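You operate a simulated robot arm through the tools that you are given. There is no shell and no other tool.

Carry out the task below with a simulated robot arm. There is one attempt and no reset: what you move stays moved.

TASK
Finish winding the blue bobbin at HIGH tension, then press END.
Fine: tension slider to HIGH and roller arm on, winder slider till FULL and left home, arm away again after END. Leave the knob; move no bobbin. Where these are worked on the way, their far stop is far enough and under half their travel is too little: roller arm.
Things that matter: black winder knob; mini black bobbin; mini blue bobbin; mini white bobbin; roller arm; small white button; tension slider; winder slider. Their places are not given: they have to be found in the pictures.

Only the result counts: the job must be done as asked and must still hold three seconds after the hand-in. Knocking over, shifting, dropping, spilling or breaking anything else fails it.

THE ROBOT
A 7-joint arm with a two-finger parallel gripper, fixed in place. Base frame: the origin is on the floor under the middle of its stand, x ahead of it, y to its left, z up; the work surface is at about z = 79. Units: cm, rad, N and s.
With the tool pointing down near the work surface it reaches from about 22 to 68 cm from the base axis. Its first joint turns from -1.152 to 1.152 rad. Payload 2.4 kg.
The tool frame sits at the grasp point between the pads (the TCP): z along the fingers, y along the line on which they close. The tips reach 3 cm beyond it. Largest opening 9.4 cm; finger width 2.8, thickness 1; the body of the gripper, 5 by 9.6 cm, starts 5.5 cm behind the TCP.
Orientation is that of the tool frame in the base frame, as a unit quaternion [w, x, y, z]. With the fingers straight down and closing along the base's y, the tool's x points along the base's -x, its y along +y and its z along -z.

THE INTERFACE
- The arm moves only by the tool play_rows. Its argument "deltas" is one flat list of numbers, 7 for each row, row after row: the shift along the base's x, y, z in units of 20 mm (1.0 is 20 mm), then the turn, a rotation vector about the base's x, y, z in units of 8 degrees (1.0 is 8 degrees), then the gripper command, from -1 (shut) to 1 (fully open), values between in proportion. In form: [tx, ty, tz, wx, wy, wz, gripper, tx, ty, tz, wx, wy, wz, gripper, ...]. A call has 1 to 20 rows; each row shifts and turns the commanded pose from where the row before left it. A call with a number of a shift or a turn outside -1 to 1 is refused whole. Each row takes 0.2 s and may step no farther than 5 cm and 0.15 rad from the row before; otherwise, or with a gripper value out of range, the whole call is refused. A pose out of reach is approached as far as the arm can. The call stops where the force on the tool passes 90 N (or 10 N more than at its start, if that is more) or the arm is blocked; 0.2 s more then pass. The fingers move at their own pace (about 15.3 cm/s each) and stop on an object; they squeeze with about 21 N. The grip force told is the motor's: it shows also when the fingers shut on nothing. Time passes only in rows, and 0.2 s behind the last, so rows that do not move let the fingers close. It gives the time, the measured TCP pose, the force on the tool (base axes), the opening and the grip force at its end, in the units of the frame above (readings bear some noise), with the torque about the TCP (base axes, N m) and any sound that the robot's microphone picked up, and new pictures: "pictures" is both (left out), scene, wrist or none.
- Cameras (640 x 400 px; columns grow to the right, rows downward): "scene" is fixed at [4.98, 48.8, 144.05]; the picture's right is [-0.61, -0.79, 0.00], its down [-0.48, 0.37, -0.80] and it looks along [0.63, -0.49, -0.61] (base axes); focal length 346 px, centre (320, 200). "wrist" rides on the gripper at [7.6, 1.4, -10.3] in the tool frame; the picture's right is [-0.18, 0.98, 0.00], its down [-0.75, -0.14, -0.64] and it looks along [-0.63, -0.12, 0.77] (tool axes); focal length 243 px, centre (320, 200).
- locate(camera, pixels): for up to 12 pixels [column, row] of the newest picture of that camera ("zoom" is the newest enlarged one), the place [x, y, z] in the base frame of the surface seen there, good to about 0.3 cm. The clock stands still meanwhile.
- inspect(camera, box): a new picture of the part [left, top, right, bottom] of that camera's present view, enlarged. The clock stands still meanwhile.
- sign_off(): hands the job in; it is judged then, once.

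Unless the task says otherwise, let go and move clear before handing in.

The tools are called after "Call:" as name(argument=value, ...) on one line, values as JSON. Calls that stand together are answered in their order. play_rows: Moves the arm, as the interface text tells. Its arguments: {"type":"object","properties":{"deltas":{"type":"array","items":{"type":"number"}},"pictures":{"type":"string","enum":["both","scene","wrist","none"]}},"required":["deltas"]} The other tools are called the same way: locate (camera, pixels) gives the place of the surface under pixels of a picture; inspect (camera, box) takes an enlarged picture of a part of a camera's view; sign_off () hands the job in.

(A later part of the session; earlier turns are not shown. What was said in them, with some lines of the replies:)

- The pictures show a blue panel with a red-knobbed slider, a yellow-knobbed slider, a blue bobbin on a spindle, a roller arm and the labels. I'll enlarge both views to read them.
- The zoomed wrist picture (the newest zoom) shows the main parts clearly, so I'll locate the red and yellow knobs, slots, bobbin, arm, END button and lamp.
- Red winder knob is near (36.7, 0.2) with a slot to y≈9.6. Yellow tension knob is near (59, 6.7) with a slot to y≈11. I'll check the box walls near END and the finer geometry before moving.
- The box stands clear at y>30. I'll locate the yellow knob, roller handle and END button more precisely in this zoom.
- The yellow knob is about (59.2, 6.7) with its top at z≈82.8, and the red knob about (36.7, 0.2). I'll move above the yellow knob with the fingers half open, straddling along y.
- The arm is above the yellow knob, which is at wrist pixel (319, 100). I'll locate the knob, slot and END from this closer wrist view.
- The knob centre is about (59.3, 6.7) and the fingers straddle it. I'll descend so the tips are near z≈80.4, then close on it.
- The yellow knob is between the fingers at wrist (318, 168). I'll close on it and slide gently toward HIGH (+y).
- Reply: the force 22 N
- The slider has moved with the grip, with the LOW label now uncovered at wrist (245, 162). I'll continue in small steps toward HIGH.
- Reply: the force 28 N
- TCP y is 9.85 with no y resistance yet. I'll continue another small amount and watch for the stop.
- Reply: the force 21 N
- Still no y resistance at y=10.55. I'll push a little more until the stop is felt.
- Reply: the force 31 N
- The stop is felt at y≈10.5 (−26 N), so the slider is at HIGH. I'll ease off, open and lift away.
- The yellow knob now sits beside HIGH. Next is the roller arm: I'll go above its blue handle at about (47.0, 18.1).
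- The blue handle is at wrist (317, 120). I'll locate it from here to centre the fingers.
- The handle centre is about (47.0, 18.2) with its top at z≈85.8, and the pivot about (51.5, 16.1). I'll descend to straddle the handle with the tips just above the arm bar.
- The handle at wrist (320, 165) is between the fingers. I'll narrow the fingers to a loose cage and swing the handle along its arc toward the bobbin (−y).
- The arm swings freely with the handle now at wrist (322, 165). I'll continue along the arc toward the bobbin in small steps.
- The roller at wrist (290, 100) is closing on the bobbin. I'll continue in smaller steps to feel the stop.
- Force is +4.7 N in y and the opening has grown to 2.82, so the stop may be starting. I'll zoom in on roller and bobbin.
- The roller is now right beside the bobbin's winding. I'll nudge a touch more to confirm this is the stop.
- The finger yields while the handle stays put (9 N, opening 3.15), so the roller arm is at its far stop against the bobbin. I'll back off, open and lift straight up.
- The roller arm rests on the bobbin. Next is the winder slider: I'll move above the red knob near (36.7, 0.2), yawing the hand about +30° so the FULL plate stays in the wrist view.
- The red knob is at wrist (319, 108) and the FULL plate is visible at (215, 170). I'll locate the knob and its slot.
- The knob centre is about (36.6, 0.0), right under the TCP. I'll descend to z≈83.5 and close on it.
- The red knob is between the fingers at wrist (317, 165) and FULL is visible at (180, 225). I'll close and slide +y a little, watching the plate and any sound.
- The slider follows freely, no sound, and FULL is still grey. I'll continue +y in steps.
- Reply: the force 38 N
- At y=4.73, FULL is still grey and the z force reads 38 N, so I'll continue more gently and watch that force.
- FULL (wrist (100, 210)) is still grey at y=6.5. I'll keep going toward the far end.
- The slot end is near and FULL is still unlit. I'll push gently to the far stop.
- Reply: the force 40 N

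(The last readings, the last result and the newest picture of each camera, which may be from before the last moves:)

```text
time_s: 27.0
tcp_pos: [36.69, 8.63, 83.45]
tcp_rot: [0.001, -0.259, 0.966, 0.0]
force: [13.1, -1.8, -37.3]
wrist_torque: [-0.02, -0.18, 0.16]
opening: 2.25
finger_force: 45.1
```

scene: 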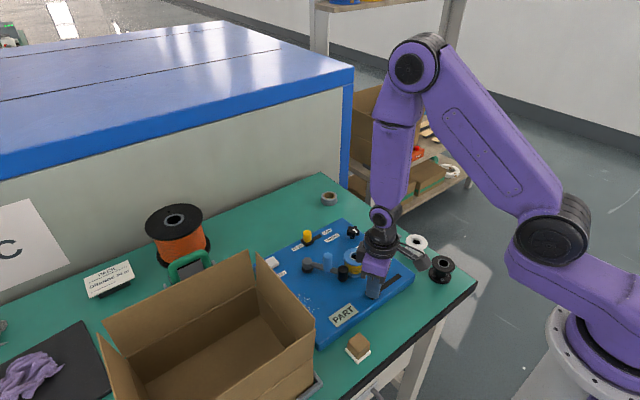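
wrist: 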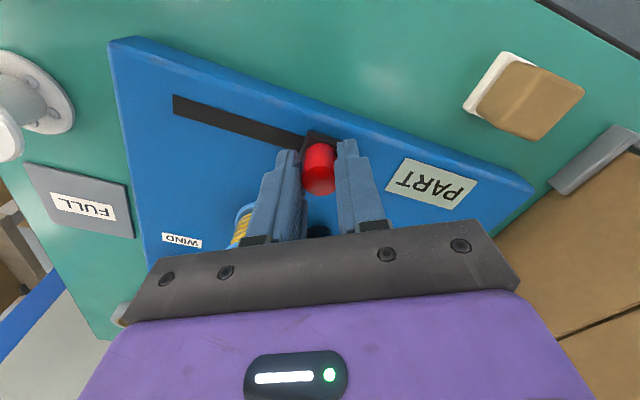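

Still no y resistance at 8.63. I'll go a bit further and then wait a moment to see whether winding happens.

Call:
play_rows(deltas=[0, 0.15, 0, 0, 0, 0, -0.9, 0, 0.15, 0, 0, 0, 0, -0.9, 0, 0, 0, 0, 0, 0, -0.9])

```text
time_s: 27.8
tcp_pos: [36.66, 8.79, 83.52]
tcp_rot: [0.0, -0.254, 0.967, 0.001]
force: [19.7, -43.8, -12.9]
wrist_torque: [-0.79, -0.54, 0.1]
opening: 2.23
finger_force: 44.9
```

scene: 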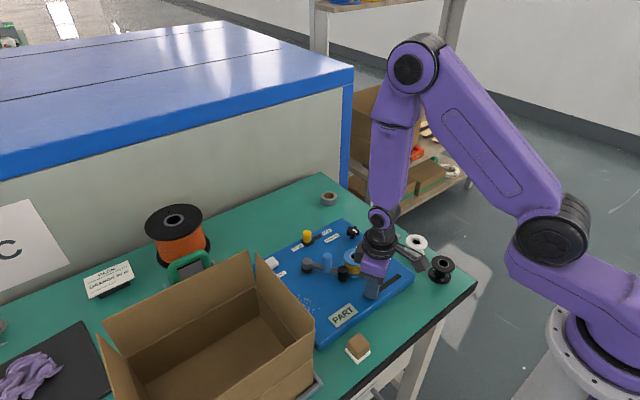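
wrist: 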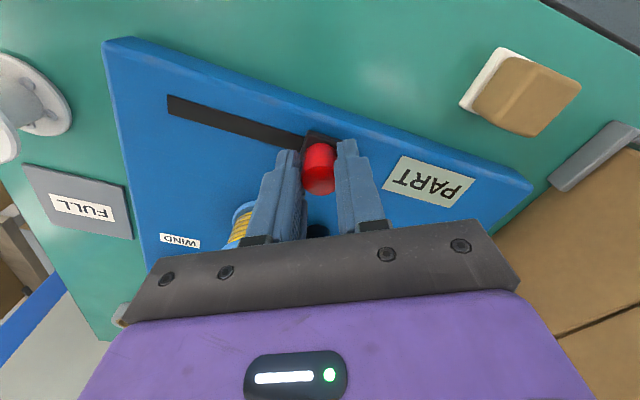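

The far stop is at y≈8.8 (−44 N). I'll ease off slightly and hold about a second to see whether FULL lights.

Call:
play_rows(deltas=[0, -0.2, 0, 0, 0, 0, -0.9, 0, 0, 0, 0, 0, 0, -0.9, 0, 0, 0, 0, 0, 0, -0.9, 0, 0, 0, 0, 0, 0, -0.9, 0, 0, 0, 0, 0, 0, -0.9])

Call:
inspect(camera="scene", box=[290, 210, 450, 330])

```text
time_s: 29.0
tcp_pos: [36.66, 8.93, 83.6]
tcp_rot: [0.001, -0.259, 0.966, 0.0]
force: [16.7, -8.3, -36.0]
wrist_torque: [-0.07, -0.33, 0.21]
opening: 2.24
finger_force: 44.9
```

scene: 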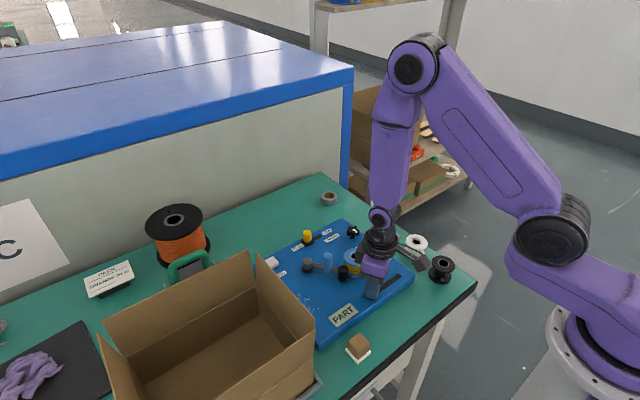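
wrist: 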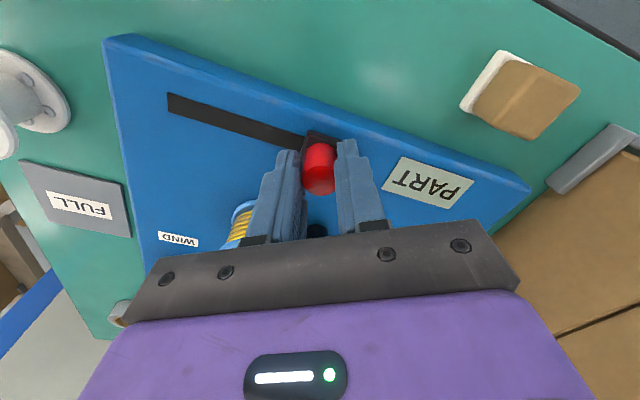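

```text
3.33 times, centred on (370, 270) of scene
```

zoom: 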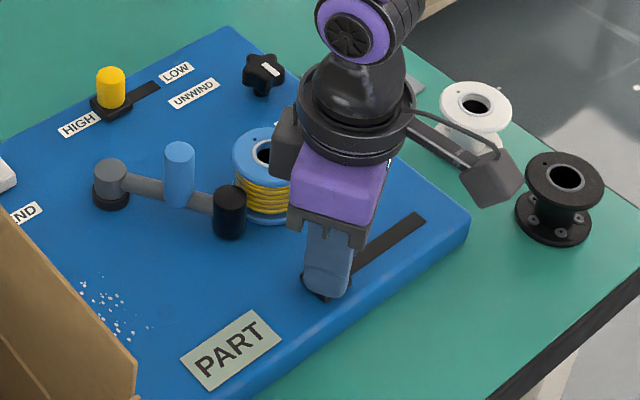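

FULL is still grey after the hold. I'll zoom in on the winding in the wrist view to see whether it is growing.

Call:
inspect(camera="wrist", box=[10, 140, 330, 270])

Call:
play_rows(deltas=[0, 0, 0, 0, 0, 0, -0.9, 0, 0, 0, 0, 0, 0, -0.9, 0, 0, 0, 0, 0, 0, -0.9, 0, 0, 0, 0, 0, 0, -0.9, 0, 0, 0, 0, 0, 0, -0.9], pictures="wrist")

Call:
inspect(camera="wrist", box=[10, 140, 330, 270])

```text
2.00 times, centred on (170, 205) of wrist
```

zoom: 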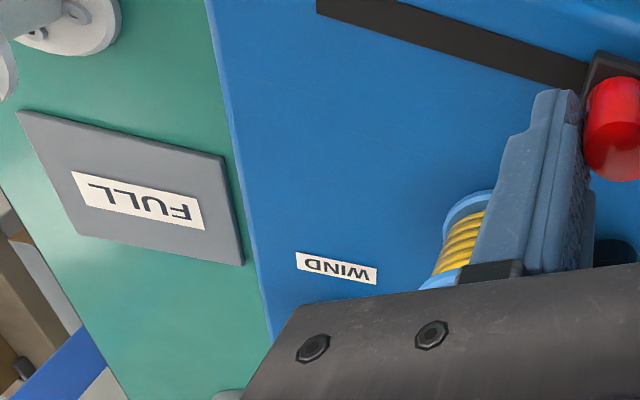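

```text
time_s: 30.2
tcp_pos: [36.71, 8.86, 83.48]
tcp_rot: [0.001, -0.261, 0.965, 0.001]
force: [14.1, 0.2, -36.4]
wrist_torque: [-0.05, -0.13, 0.24]
opening: 2.2
finger_force: 45.0
```

wrist: 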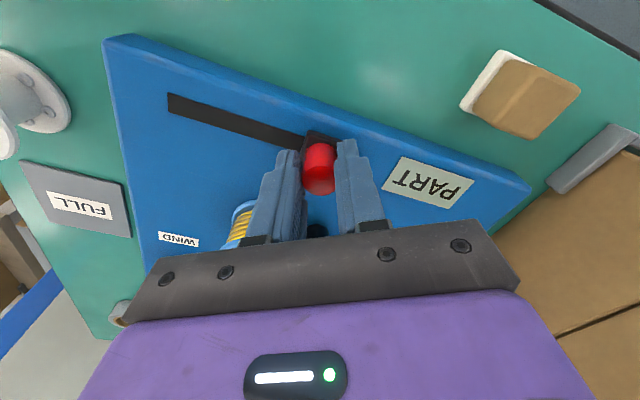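

```text
2.00 times, centred on (170, 205) of wrist
```

zoom: 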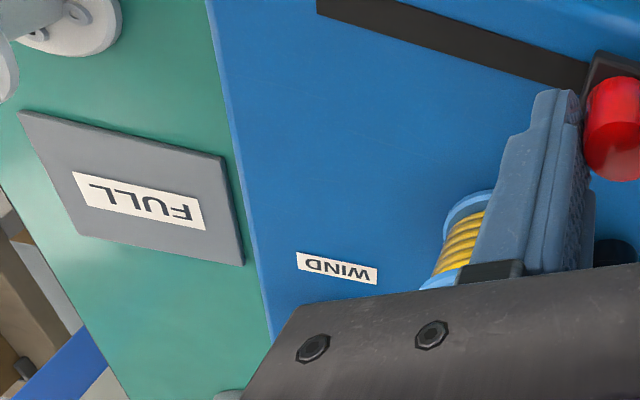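

Holding changes nothing, so winding is probably done by strokes. I'll bring the slider back toward home and watch the plate.

Call:
play_rows(deltas=[0, -0.45, 0, 0, 0, 0, -0.9, 0, -0.45, 0, 0, 0, 0, -0.9, 0, -0.45, 0, 0, 0, 0, -0.9, 0, -0.45, 0, 0, 0, 0, -0.9, 0, -0.45, 0, 0, 0, 0, -0.9, 0, -0.45, 0, 0, 0, 0, -0.9, 0, -0.45, 0, 0, 0, 0, -0.9, 0, -0.45, 0, 0, 0, 0, -0.9, 0, -0.4, 0, 0, 0, 0, -0.9, 0, 0, 0, 0, 0, 0, -0.9])

```text
time_s: 32.4
tcp_pos: [36.66, 0.59, 83.38]
tcp_rot: [-0.001, -0.259, 0.966, 0.001]
force: [3.9, -0.4, 38.5]
wrist_torque: [0.0, -0.15, 0.2]
opening: 2.25
finger_force: 44.8
```

scene: 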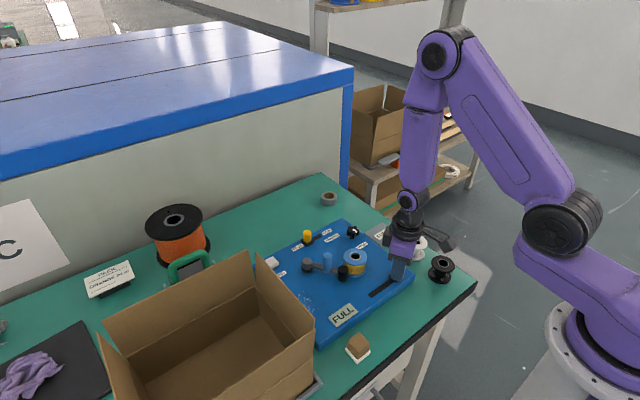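
wrist: 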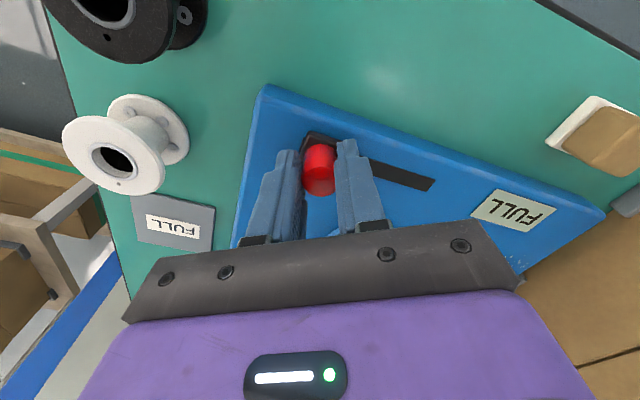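

The display that read PART (scene (343, 315)) now reads FULL, so one stroke was enough. I'll bring the slider the last few millimetres to its home stop.

Call:
play_rows(deltas=[0, -0.15, 0, 0, 0, 0, -0.9, 0, -0.15, 0, 0, 0, 0, -0.9, 0, 0, 0, 0, 0, 0, -0.9], pictures="wrist")

Call:
inspect(camera="scene", box=[290, 210, 450, 330])

```text
time_s: 33.2
tcp_pos: [36.58, 0.26, 83.44]
tcp_rot: [0.0, -0.259, 0.966, 0.0]
force: [3.5, 1.7, -0.3]
wrist_torque: [0.6, -0.97, 0.18]
opening: 2.25
finger_force: 44.7
```

wrist: 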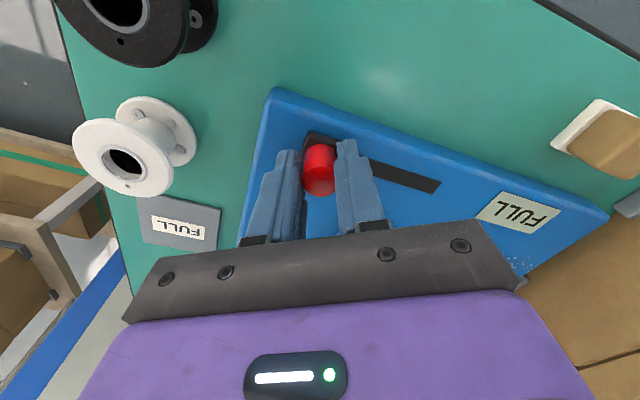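

```text
3.33 times, centred on (370, 270) of scene
```

zoom: 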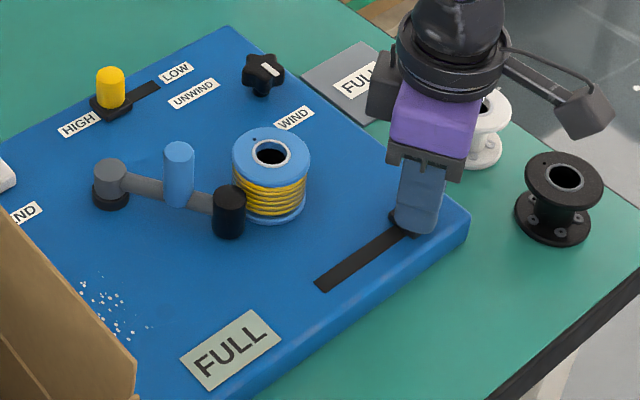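

The winding is full and the display reads FULL. I'll nudge home once more to feel the stop.

Call:
play_rows(deltas=[0, -0.12, 0, 0, 0, 0, -0.9, 0, 0, 0, 0, 0, 0, -0.9], pictures="none")

```text
time_s: 33.8
tcp_pos: [36.56, -0.14, 83.35]
tcp_rot: [-0.001, -0.259, 0.966, -0.001]
force: [1.6, 0.8, -12.4]
wrist_torque: [0.51, -1.0, 0.33]
opening: 2.25
finger_force: 44.9
```

No stop force yet at y≈−0.1. I'll nudge a bit further.

Call:
play_rows(deltas=[0, -0.12, 0, 0, 0, 0, -0.9, 0, 0, 0, 0, 0, 0, -0.9], pictures="none")

```text
time_s: 34.4
tcp_pos: [36.57, -0.15, 83.45]
tcp_rot: [-0.001, -0.262, 0.965, 0.001]
force: [4.5, 25.8, -17.6]
wrist_torque: [0.15, 0.53, 0.05]
opening: 2.23
finger_force: 45.2
```

The home stop is felt (+26 N in y). I'll ease off, open, lift, and turn the hand back while rising.

Call:
play_rows(deltas=[0, 0.1, 0, 0, 0, 0, -0.9, 0, 0, 0, 0, 0, 0, -0.1, 0, 0, 0, 0, 0, 0, -0.1, 0, 0, 0.7, 0, 0, 0, -0.1, 0, 0, 0.95, 0, 0, 0, -0.1, 0, 0, 0.95, 0, 0, 0, -0.1, 0, 0, 0.95, 0, 0, 0, -0.1, 0, 0, 0.95, 0, 0, 0, -0.1, 0, 0, 0.95, 0, 0, 0, -0.1, 0, 0, 0, 0, 0, 0, -0.1])

Call:
inspect(camera="scene", box=[250, 210, 450, 340])

```text
time_s: 36.6
tcp_pos: [36.61, -0.1, 94.33]
tcp_rot: [0.0, -0.259, 0.966, 0.0]
force: [-0.1, -0.1, -0.2]
wrist_torque: [0.0, -0.03, -0.01]
opening: 4.24
finger_force: 0.0
```

scene: 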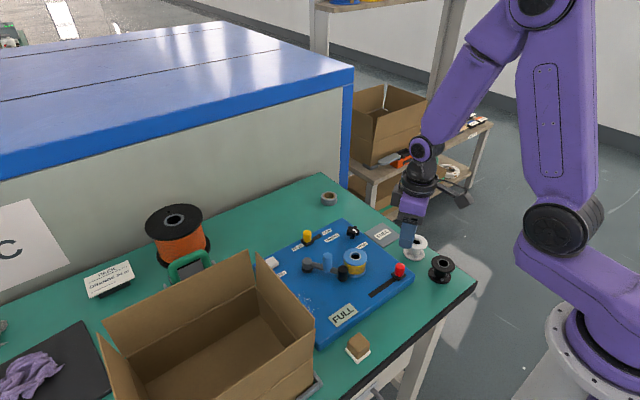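
wrist: 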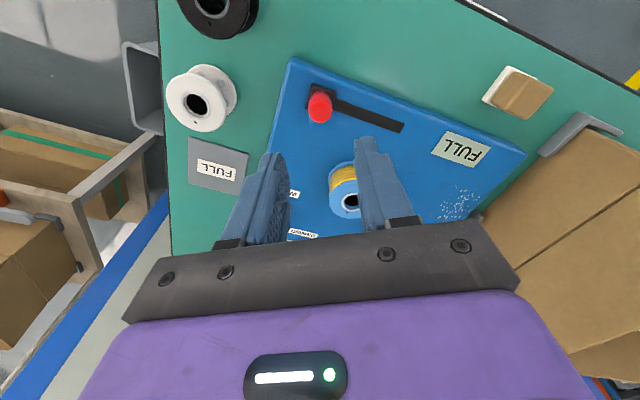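

```text
3.08 times, centred on (350, 275) of scene
```

zoom: 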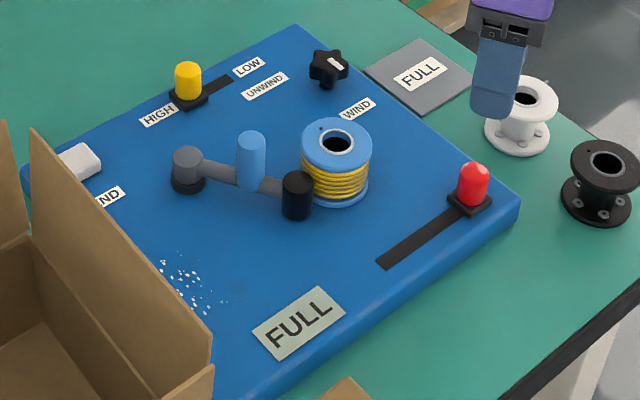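

Everything is as wanted: HIGH, roller on, FULL shown, red knob home. Next I'll travel to above the END button at about (58.4, 22.0), fingers closed and hand squared up.

Call:
play_rows(deltas=[0.908, 0.92, 0, 0, 0, -0.3125, -1, 0.908, 0.92, 0, 0, 0, -0.3125, -1, 0.908, 0.92, 0, 0, 0, -0.3125, -1, 0.908, 0.92, 0, 0, 0, -0.3125, -1, 0.908, 0.92, 0, 0, 0, -0.3125, -1, 0.908, 0.92, 0, 0, 0, -0.3125, -1, 0.908, 0.92, 0, 0, 0, -0.3125, -1, 0.908, 0.92, 0, 0, 0, -0.3125, -1, 0.908, 0.92, 0, 0, 0, -0.3125, -1, 0.908, 0.92, 0, 0, 0, -0.3125, -1, 0.908, 0.92, 0, 0, 0, -0.3125, -1, 0.908, 0.92, 0, 0, 0, -0.3125, -1, 0, 0, 0, 0, 0, 0, -1])

```text
time_s: 39.4
tcp_pos: [58.37, 21.96, 94.59]
tcp_rot: [0.001, 0.0, 1.0, 0.0]
force: [-0.5, 0.5, -0.2]
wrist_torque: [-0.02, -0.04, -0.01]
opening: 0.01
finger_force: 21.0
```

scene: 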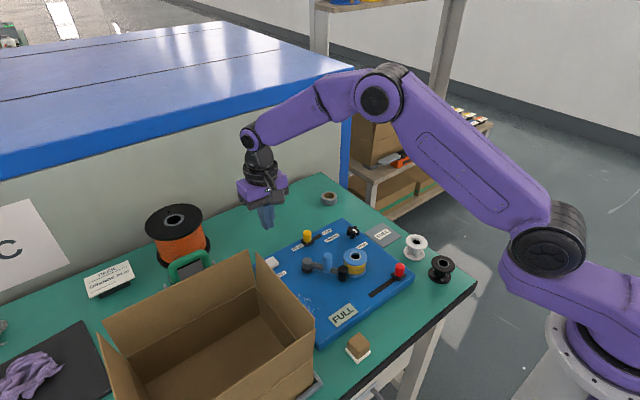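
wrist: 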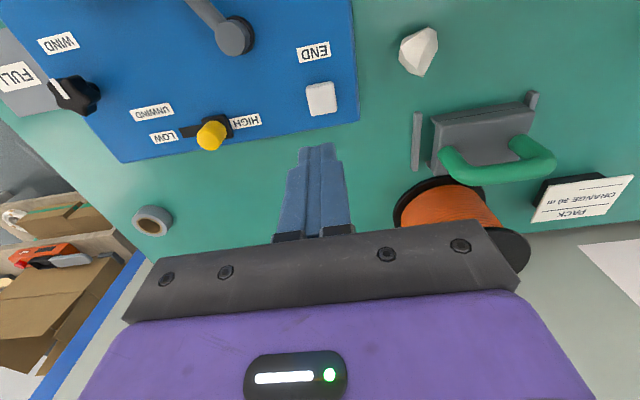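

The END button is at wrist (321, 98), just ahead of the closed fingertips. I'll locate its centre precisely.

Call:
locate(camera="wrist", pixels=[[321, 95], [310, 105], [332, 103], [332, 88], [310, 90], [321, 108]])

```text
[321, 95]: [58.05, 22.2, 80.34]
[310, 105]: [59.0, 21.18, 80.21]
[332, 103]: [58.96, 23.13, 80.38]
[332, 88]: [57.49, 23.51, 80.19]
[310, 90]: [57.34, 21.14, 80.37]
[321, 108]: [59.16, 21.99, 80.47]
```

The button centre is about (58.3, 22.2) with its top at z≈80.35. I'll descend to just above it first.

Call:
play_rows(deltas=[0, 0.03, -0.88, 0, 0, 0, -1, 0, 0.03, -0.88, 0, 0, 0, -1, 0, 0.03, -0.88, 0, 0, 0, -1, 0, 0.03, -0.88, 0, 0, 0, -1, 0, 0, -0.88, 0, 0, 0, -1, 0, 0, -0.8, 0, 0, 0, -1, 0, 0, 0, 0, 0, 0, -1])

```text
time_s: 41.0
tcp_pos: [58.54, 22.21, 83.81]
tcp_rot: [0.0, 0.0, 1.0, 0.001]
force: [-0.5, -0.3, 0.1]
wrist_torque: [0.01, 0.0, 0.03]
opening: 0.0
finger_force: 21.0
```

scene: 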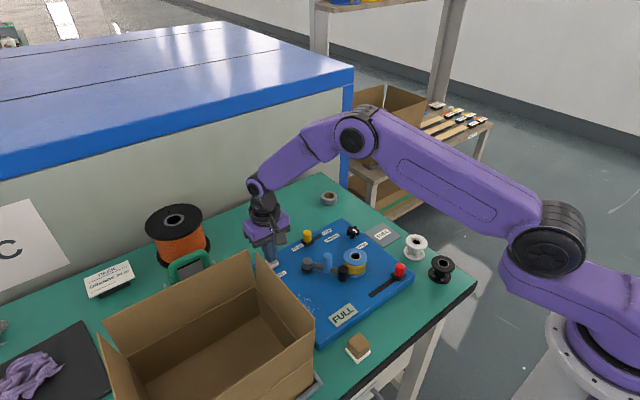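
wrist: 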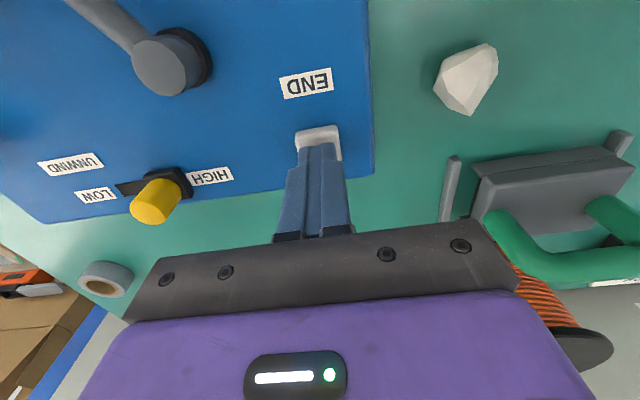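

The fingertips are right over the white button (wrist (318, 135)). I'll press down in small steps and read the force.

Call:
play_rows(deltas=[0, 0, -0.12, 0, 0, 0, -1, 0, 0, -0.12, 0, 0, 0, -1, 0, 0, -0.12, 0, 0, 0, -1, 0, 0, 0, 0, 0, 0, -1], pictures="wrist")

```text
time_s: 42.0
tcp_pos: [58.48, 22.23, 83.27]
tcp_rot: [0.0, 0.0, 1.0, 0.0]
force: [-0.4, -1.3, 0.5]
wrist_torque: [-0.02, 0.03, 0.02]
opening: 0.0
finger_force: 21.4
```

wrist: 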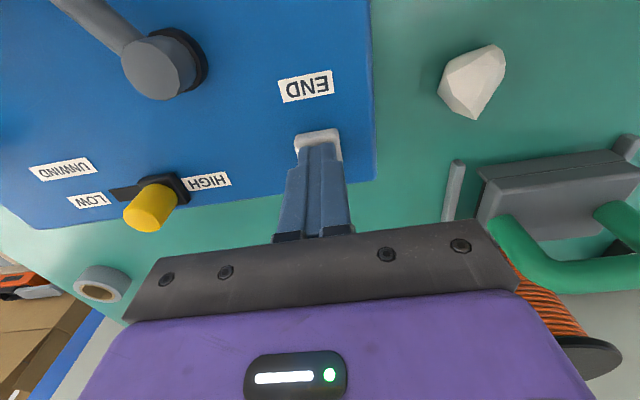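

No contact force yet at TCP z=83.27. I'll press further in small steps.

Call:
play_rows(deltas=[0, 0, -0.1, 0, 0, 0, -1, 0, 0, -0.1, 0, 0, 0, -1, 0, 0, 0, 0, 0, 0, -1], pictures="wrist")

```text
time_s: 42.8
tcp_pos: [58.41, 22.2, 82.81]
tcp_rot: [0.001, 0.0, 1.0, 0.001]
force: [1.7, 1.7, 2.6]
wrist_torque: [0.03, -0.03, 0.01]
opening: 0.0
finger_force: 21.0
heard: click
```

wrist: 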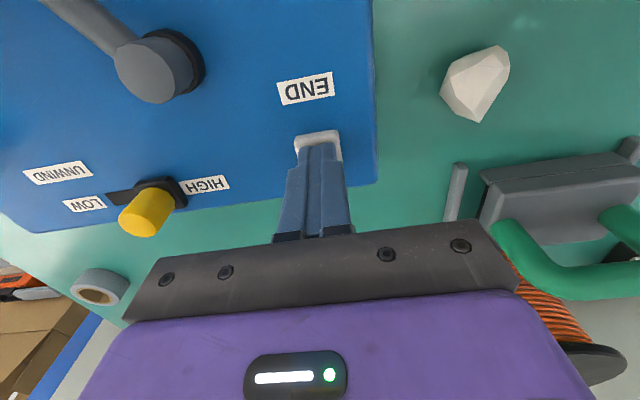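

A click was heard, so END registered. I'll lift off and look at the display.

Call:
play_rows(deltas=[0, 0, 0.5, 0, 0, 0, -1, 0, 0, 0.9, 0, 0, 0, -1, 0, 0, 0.9, 0, 0, 0, -1, 0, 0, 0.9, 0, 0, 0, -1, 0, 0, 0.9, 0, 0, 0, -1, 0, 0, 0.9, 0, 0, 0, -1, 0, 0, 0, 0, 0, 0, -1])

Call:
inspect(camera="scene", box=[250, 210, 450, 340])

```text
time_s: 44.4
tcp_pos: [58.3, 22.17, 92.71]
tcp_rot: [0.0, 0.0, 1.0, -0.001]
force: [0.3, 0.1, 0.3]
wrist_torque: [-0.01, 0.01, 0.0]
opening: 0.01
finger_force: 21.0
```

scene: 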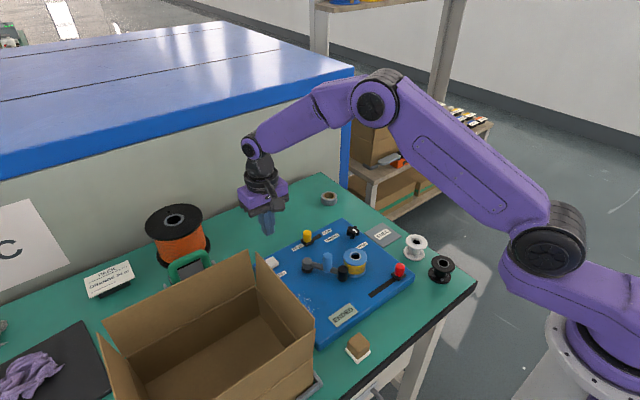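
wrist: 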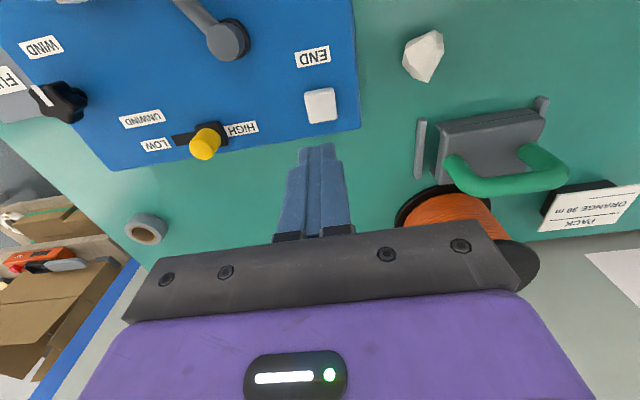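

```text
3.08 times, centred on (350, 275) of scene
```

zoom: 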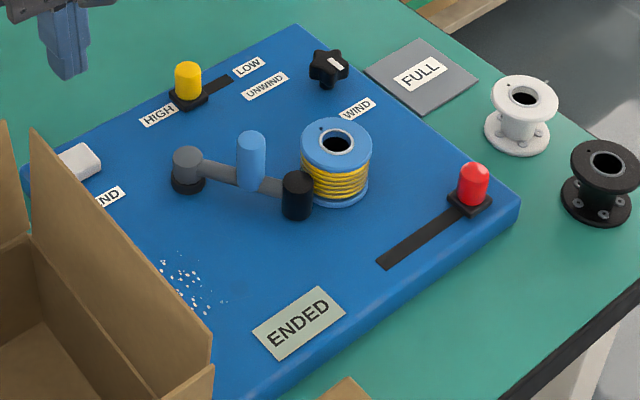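

The display now reads ENDED. The last part is swinging the roller arm back, so I'll locate its handle, pivot and roller.

Call:
locate(camera="zoom", pixels=[[250, 138], [237, 160], [265, 160], [251, 180], [188, 158], [297, 178]])

```text
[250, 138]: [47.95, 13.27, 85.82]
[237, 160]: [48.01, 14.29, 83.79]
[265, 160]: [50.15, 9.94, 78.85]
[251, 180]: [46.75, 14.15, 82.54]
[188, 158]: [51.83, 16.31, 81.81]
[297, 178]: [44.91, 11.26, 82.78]
```

The handle is at about (47.7, 13.3). I'll move above it with the fingers opened.

Call:
play_rows(deltas=[-0.883, -0.742, 0, 0, 0, 0, -0.1, -0.883, -0.742, 0, 0, 0, 0, -0.1, -0.883, -0.742, 0, 0, 0, 0, -0.1, -0.883, -0.742, 0, 0, 0, 0, -0.1, -0.883, -0.742, 0, 0, 0, 0, -0.1, -0.883, -0.742, 0, 0, 0, 0, -0.1, 0, 0, 0, 0, 0, 0, -0.1])

```text
time_s: 46.0
tcp_pos: [47.75, 13.37, 92.92]
tcp_rot: [0.0, 0.0, 1.0, 0.0]
force: [0.6, -0.1, 0.7]
wrist_torque: [0.0, -0.01, 0.0]
opening: 4.25
finger_force: 0.2
```

scene: 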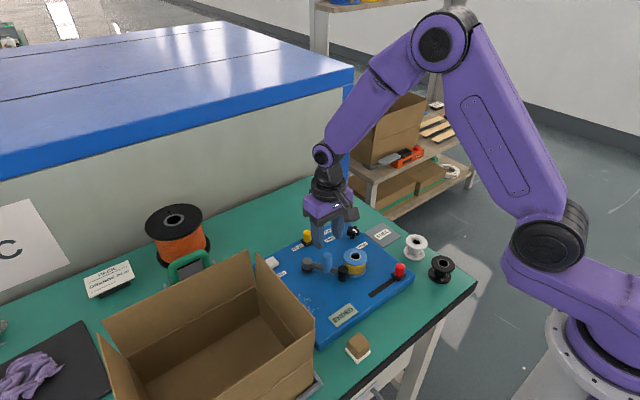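
wrist: 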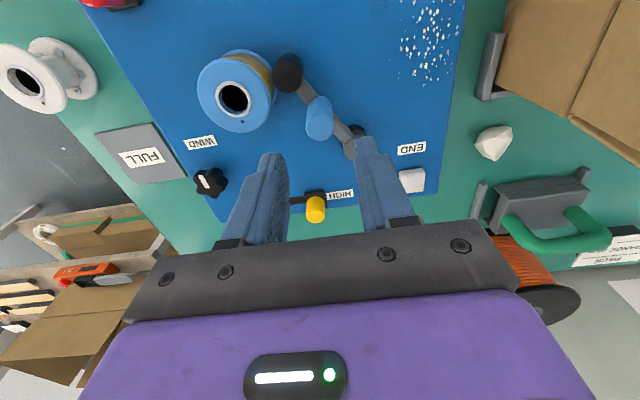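

The handle at wrist (319, 118) is centred below the fingers. I'll descend and start swinging it back along the arc (+y).

Call:
play_rows(deltas=[0, 0, -0.82, 0, 0, 0, -0.1, 0, 0, -0.82, 0, 0, 0, -0.1, 0, 0, -0.82, 0, 0, 0, -0.1, 0, 0, -0.8, 0, 0, 0, -0.1, 0, 0, 0, 0, 0, 0, -0.1])

```text
time_s: 47.2
tcp_pos: [47.75, 13.28, 86.47]
tcp_rot: [0.0, 0.0, 1.0, 0.001]
force: [0.1, 0.1, -0.1]
wrist_torque: [0.02, 0.02, -0.03]
opening: 4.21
finger_force: 0.0
```

scene: 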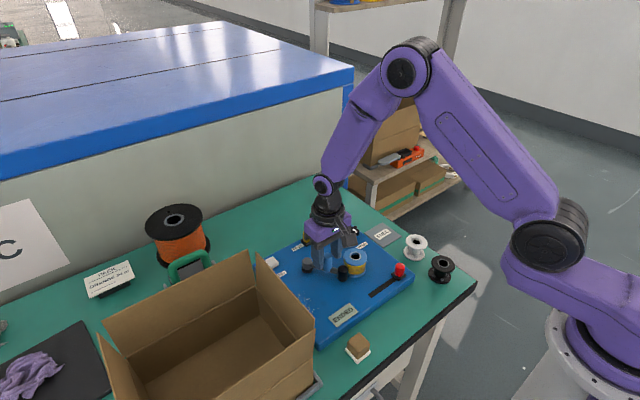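
wrist: 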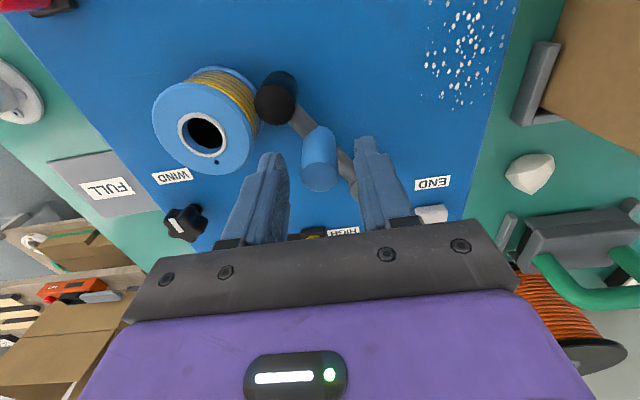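

The handle at wrist (319, 160) is between the fingers. I'll narrow them to a loose cage and follow the reverse arc.

Call:
play_rows(deltas=[0, 0, 0, 0, 0, 0, -0.45, 0, 0, 0, 0, 0, 0, -0.45, -0.2, 0.38, 0, 0, 0, 0, -0.45, -0.15, 0.41, 0, 0, 0, 0, -0.45, -0.075, 0.425, 0, 0, 0, 0, -0.45, 0, 0.44, 0, 0, 0, 0, -0.45, 0.06, 0.425, 0, 0, 0, 0, -0.45, 0, 0, 0, 0, 0, 0, -0.45])

```text
time_s: 49.0
tcp_pos: [46.99, 17.64, 86.41]
tcp_rot: [0.001, 0.0, 1.0, 0.0]
force: [0.2, -0.1, -0.3]
wrist_torque: [-0.01, -0.01, -0.05]
opening: 2.62
finger_force: 0.5
```

scene: 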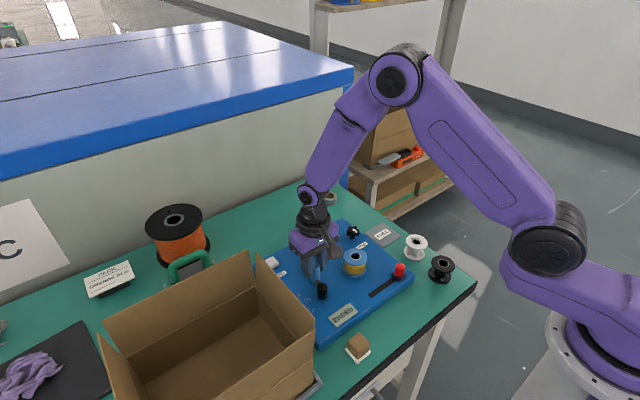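
wrist: 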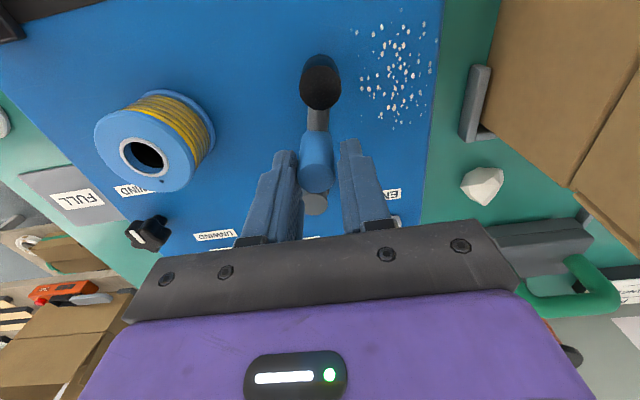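

The arm is swinging back freely, its roller now at wrist (320, 85). I'll continue gently to its away stop.

Call:
play_rows(deltas=[0.1, 0.3, 0, 0, 0, 0, -0.45, 0.08, 0.2, 0, 0, 0, 0, -0.45, 0, 0, 0, 0, 0, 0, -0.45])

```text
time_s: 49.8
tcp_pos: [47.37, 18.4, 86.35]
tcp_rot: [-0.001, 0.0, 1.0, 0.0]
force: [-2.0, -5.5, 1.0]
wrist_torque: [-0.04, 0.07, -0.04]
opening: 2.92
finger_force: 3.1
```

scene: 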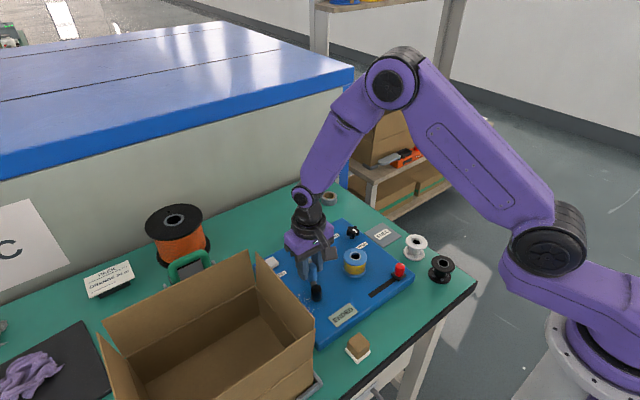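
wrist: 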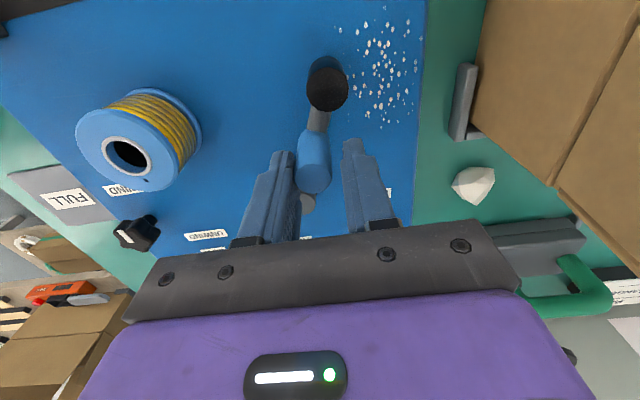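

The away stop is felt (−5.5 N, finger yielding) with the arm back where it began. I'll back off, open and lift clear.

Call:
play_rows(deltas=[0, -0.2, 0, 0, 0, 0, -0.1, 0, 0, 0, 0, 0, 0, -0.1, 0, 0, 0.8, 0, 0, 0, -0.1, 0, 0, 0.95, 0, 0, 0, -0.1, 0, 0, 0.95, 0, 0, 0, -0.1, 0, 0, 0.95, 0, 0, 0, -0.1, 0, 0, 0.95, 0, 0, 0, -0.1, 0, 0, 0.95, 0, 0, 0, -0.1, 0, 0, 0.95, 0, 0, 0, -0.1, 0, 0, 0.95, 0, 0, 0, -0.1, 0, 0, 0, 0, 0, 0, -0.1])

Call:
inspect(camera="scene", box=[250, 210, 470, 350])

Call:
inspect(camera="wrist", box=[120, 0, 520, 230])

```text
time_s: 52.2
tcp_pos: [47.46, 17.93, 101.34]
tcp_rot: [0.0, 0.001, 1.0, 0.0]
force: [-0.1, 0.3, -1.2]
wrist_torque: [-0.01, -0.02, -0.02]
opening: 4.21
finger_force: 0.1
```

scene: 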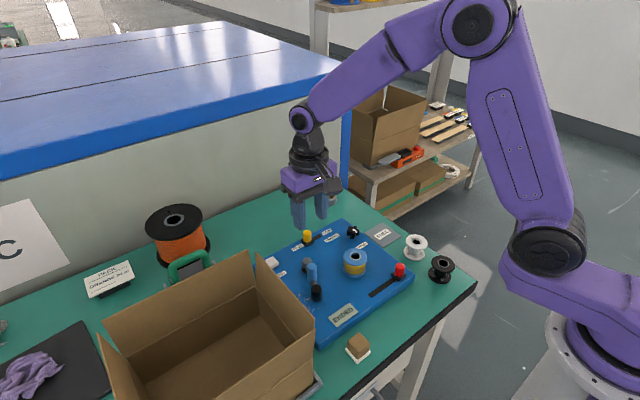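
wrist: 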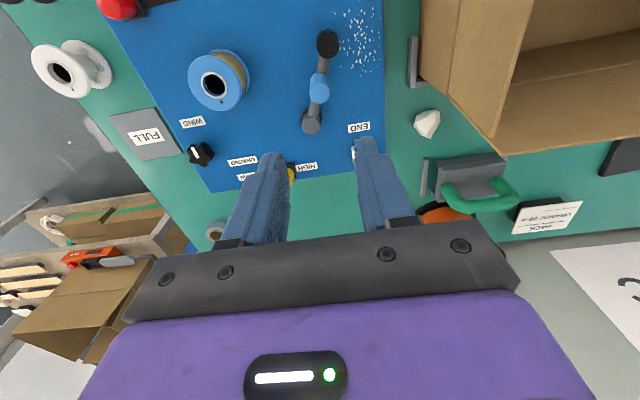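

```text
2.86 times, centred on (360, 280) of scene
```

zoom: 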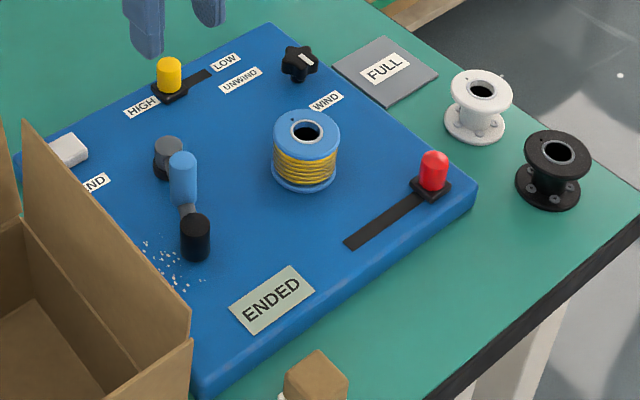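

```text
1.60 times, centred on (320, 115) of wrist
```

zoom: 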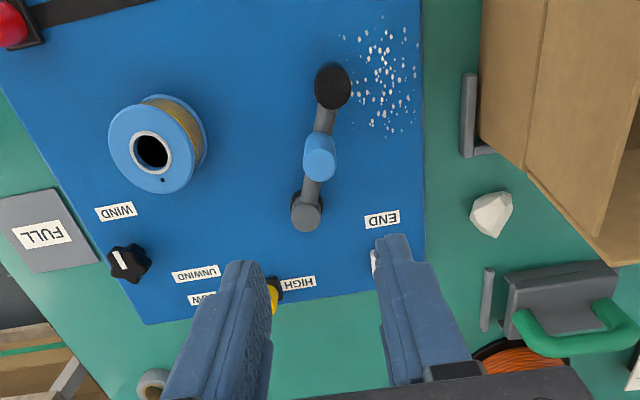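

The display reads ENDED, the tension is at HIGH, the red knob is home and the bobbins are untouched. I'll do a quick check that the arm and knob positions match the start.

Call:
locate(camera="scene", pixels=[[317, 288], [312, 266], [400, 266], [307, 232], [353, 258]])

```text
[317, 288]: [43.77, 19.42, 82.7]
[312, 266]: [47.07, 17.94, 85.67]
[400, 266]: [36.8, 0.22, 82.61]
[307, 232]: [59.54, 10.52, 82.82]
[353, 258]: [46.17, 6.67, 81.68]
```

The roller (43.8, 19.4) and red knob (36.8, 0.2) are back at their starting places, the yellow knob is at HIGH (y≈10.5), and the display reads ENDED. The hand is clear, so I'm handing in.

Call:
sign_off()

```text
The job is handed in.
```

The blue bobbin is wound full at HIGH tension and END is pressed. The panel display changed from PART to FULL, then to ENDED after the button clicked.

- **Tension slider:** pushed to its stop at HIGH and left there.
- **Roller arm:** swung to its far stop on the bobbin for the winding. After END it went back to where it started.
- **Winder slider:** one full stroke to the far stop and back brought up FULL. It is back at its home stop.
- **Knob and bobbins:** I did not touch the winder knob or any bobbin, and the last pictures show them in place.

The hand was open and clear above the panel when I handed the job in. The hand-in gave no verdict, only that it was received.
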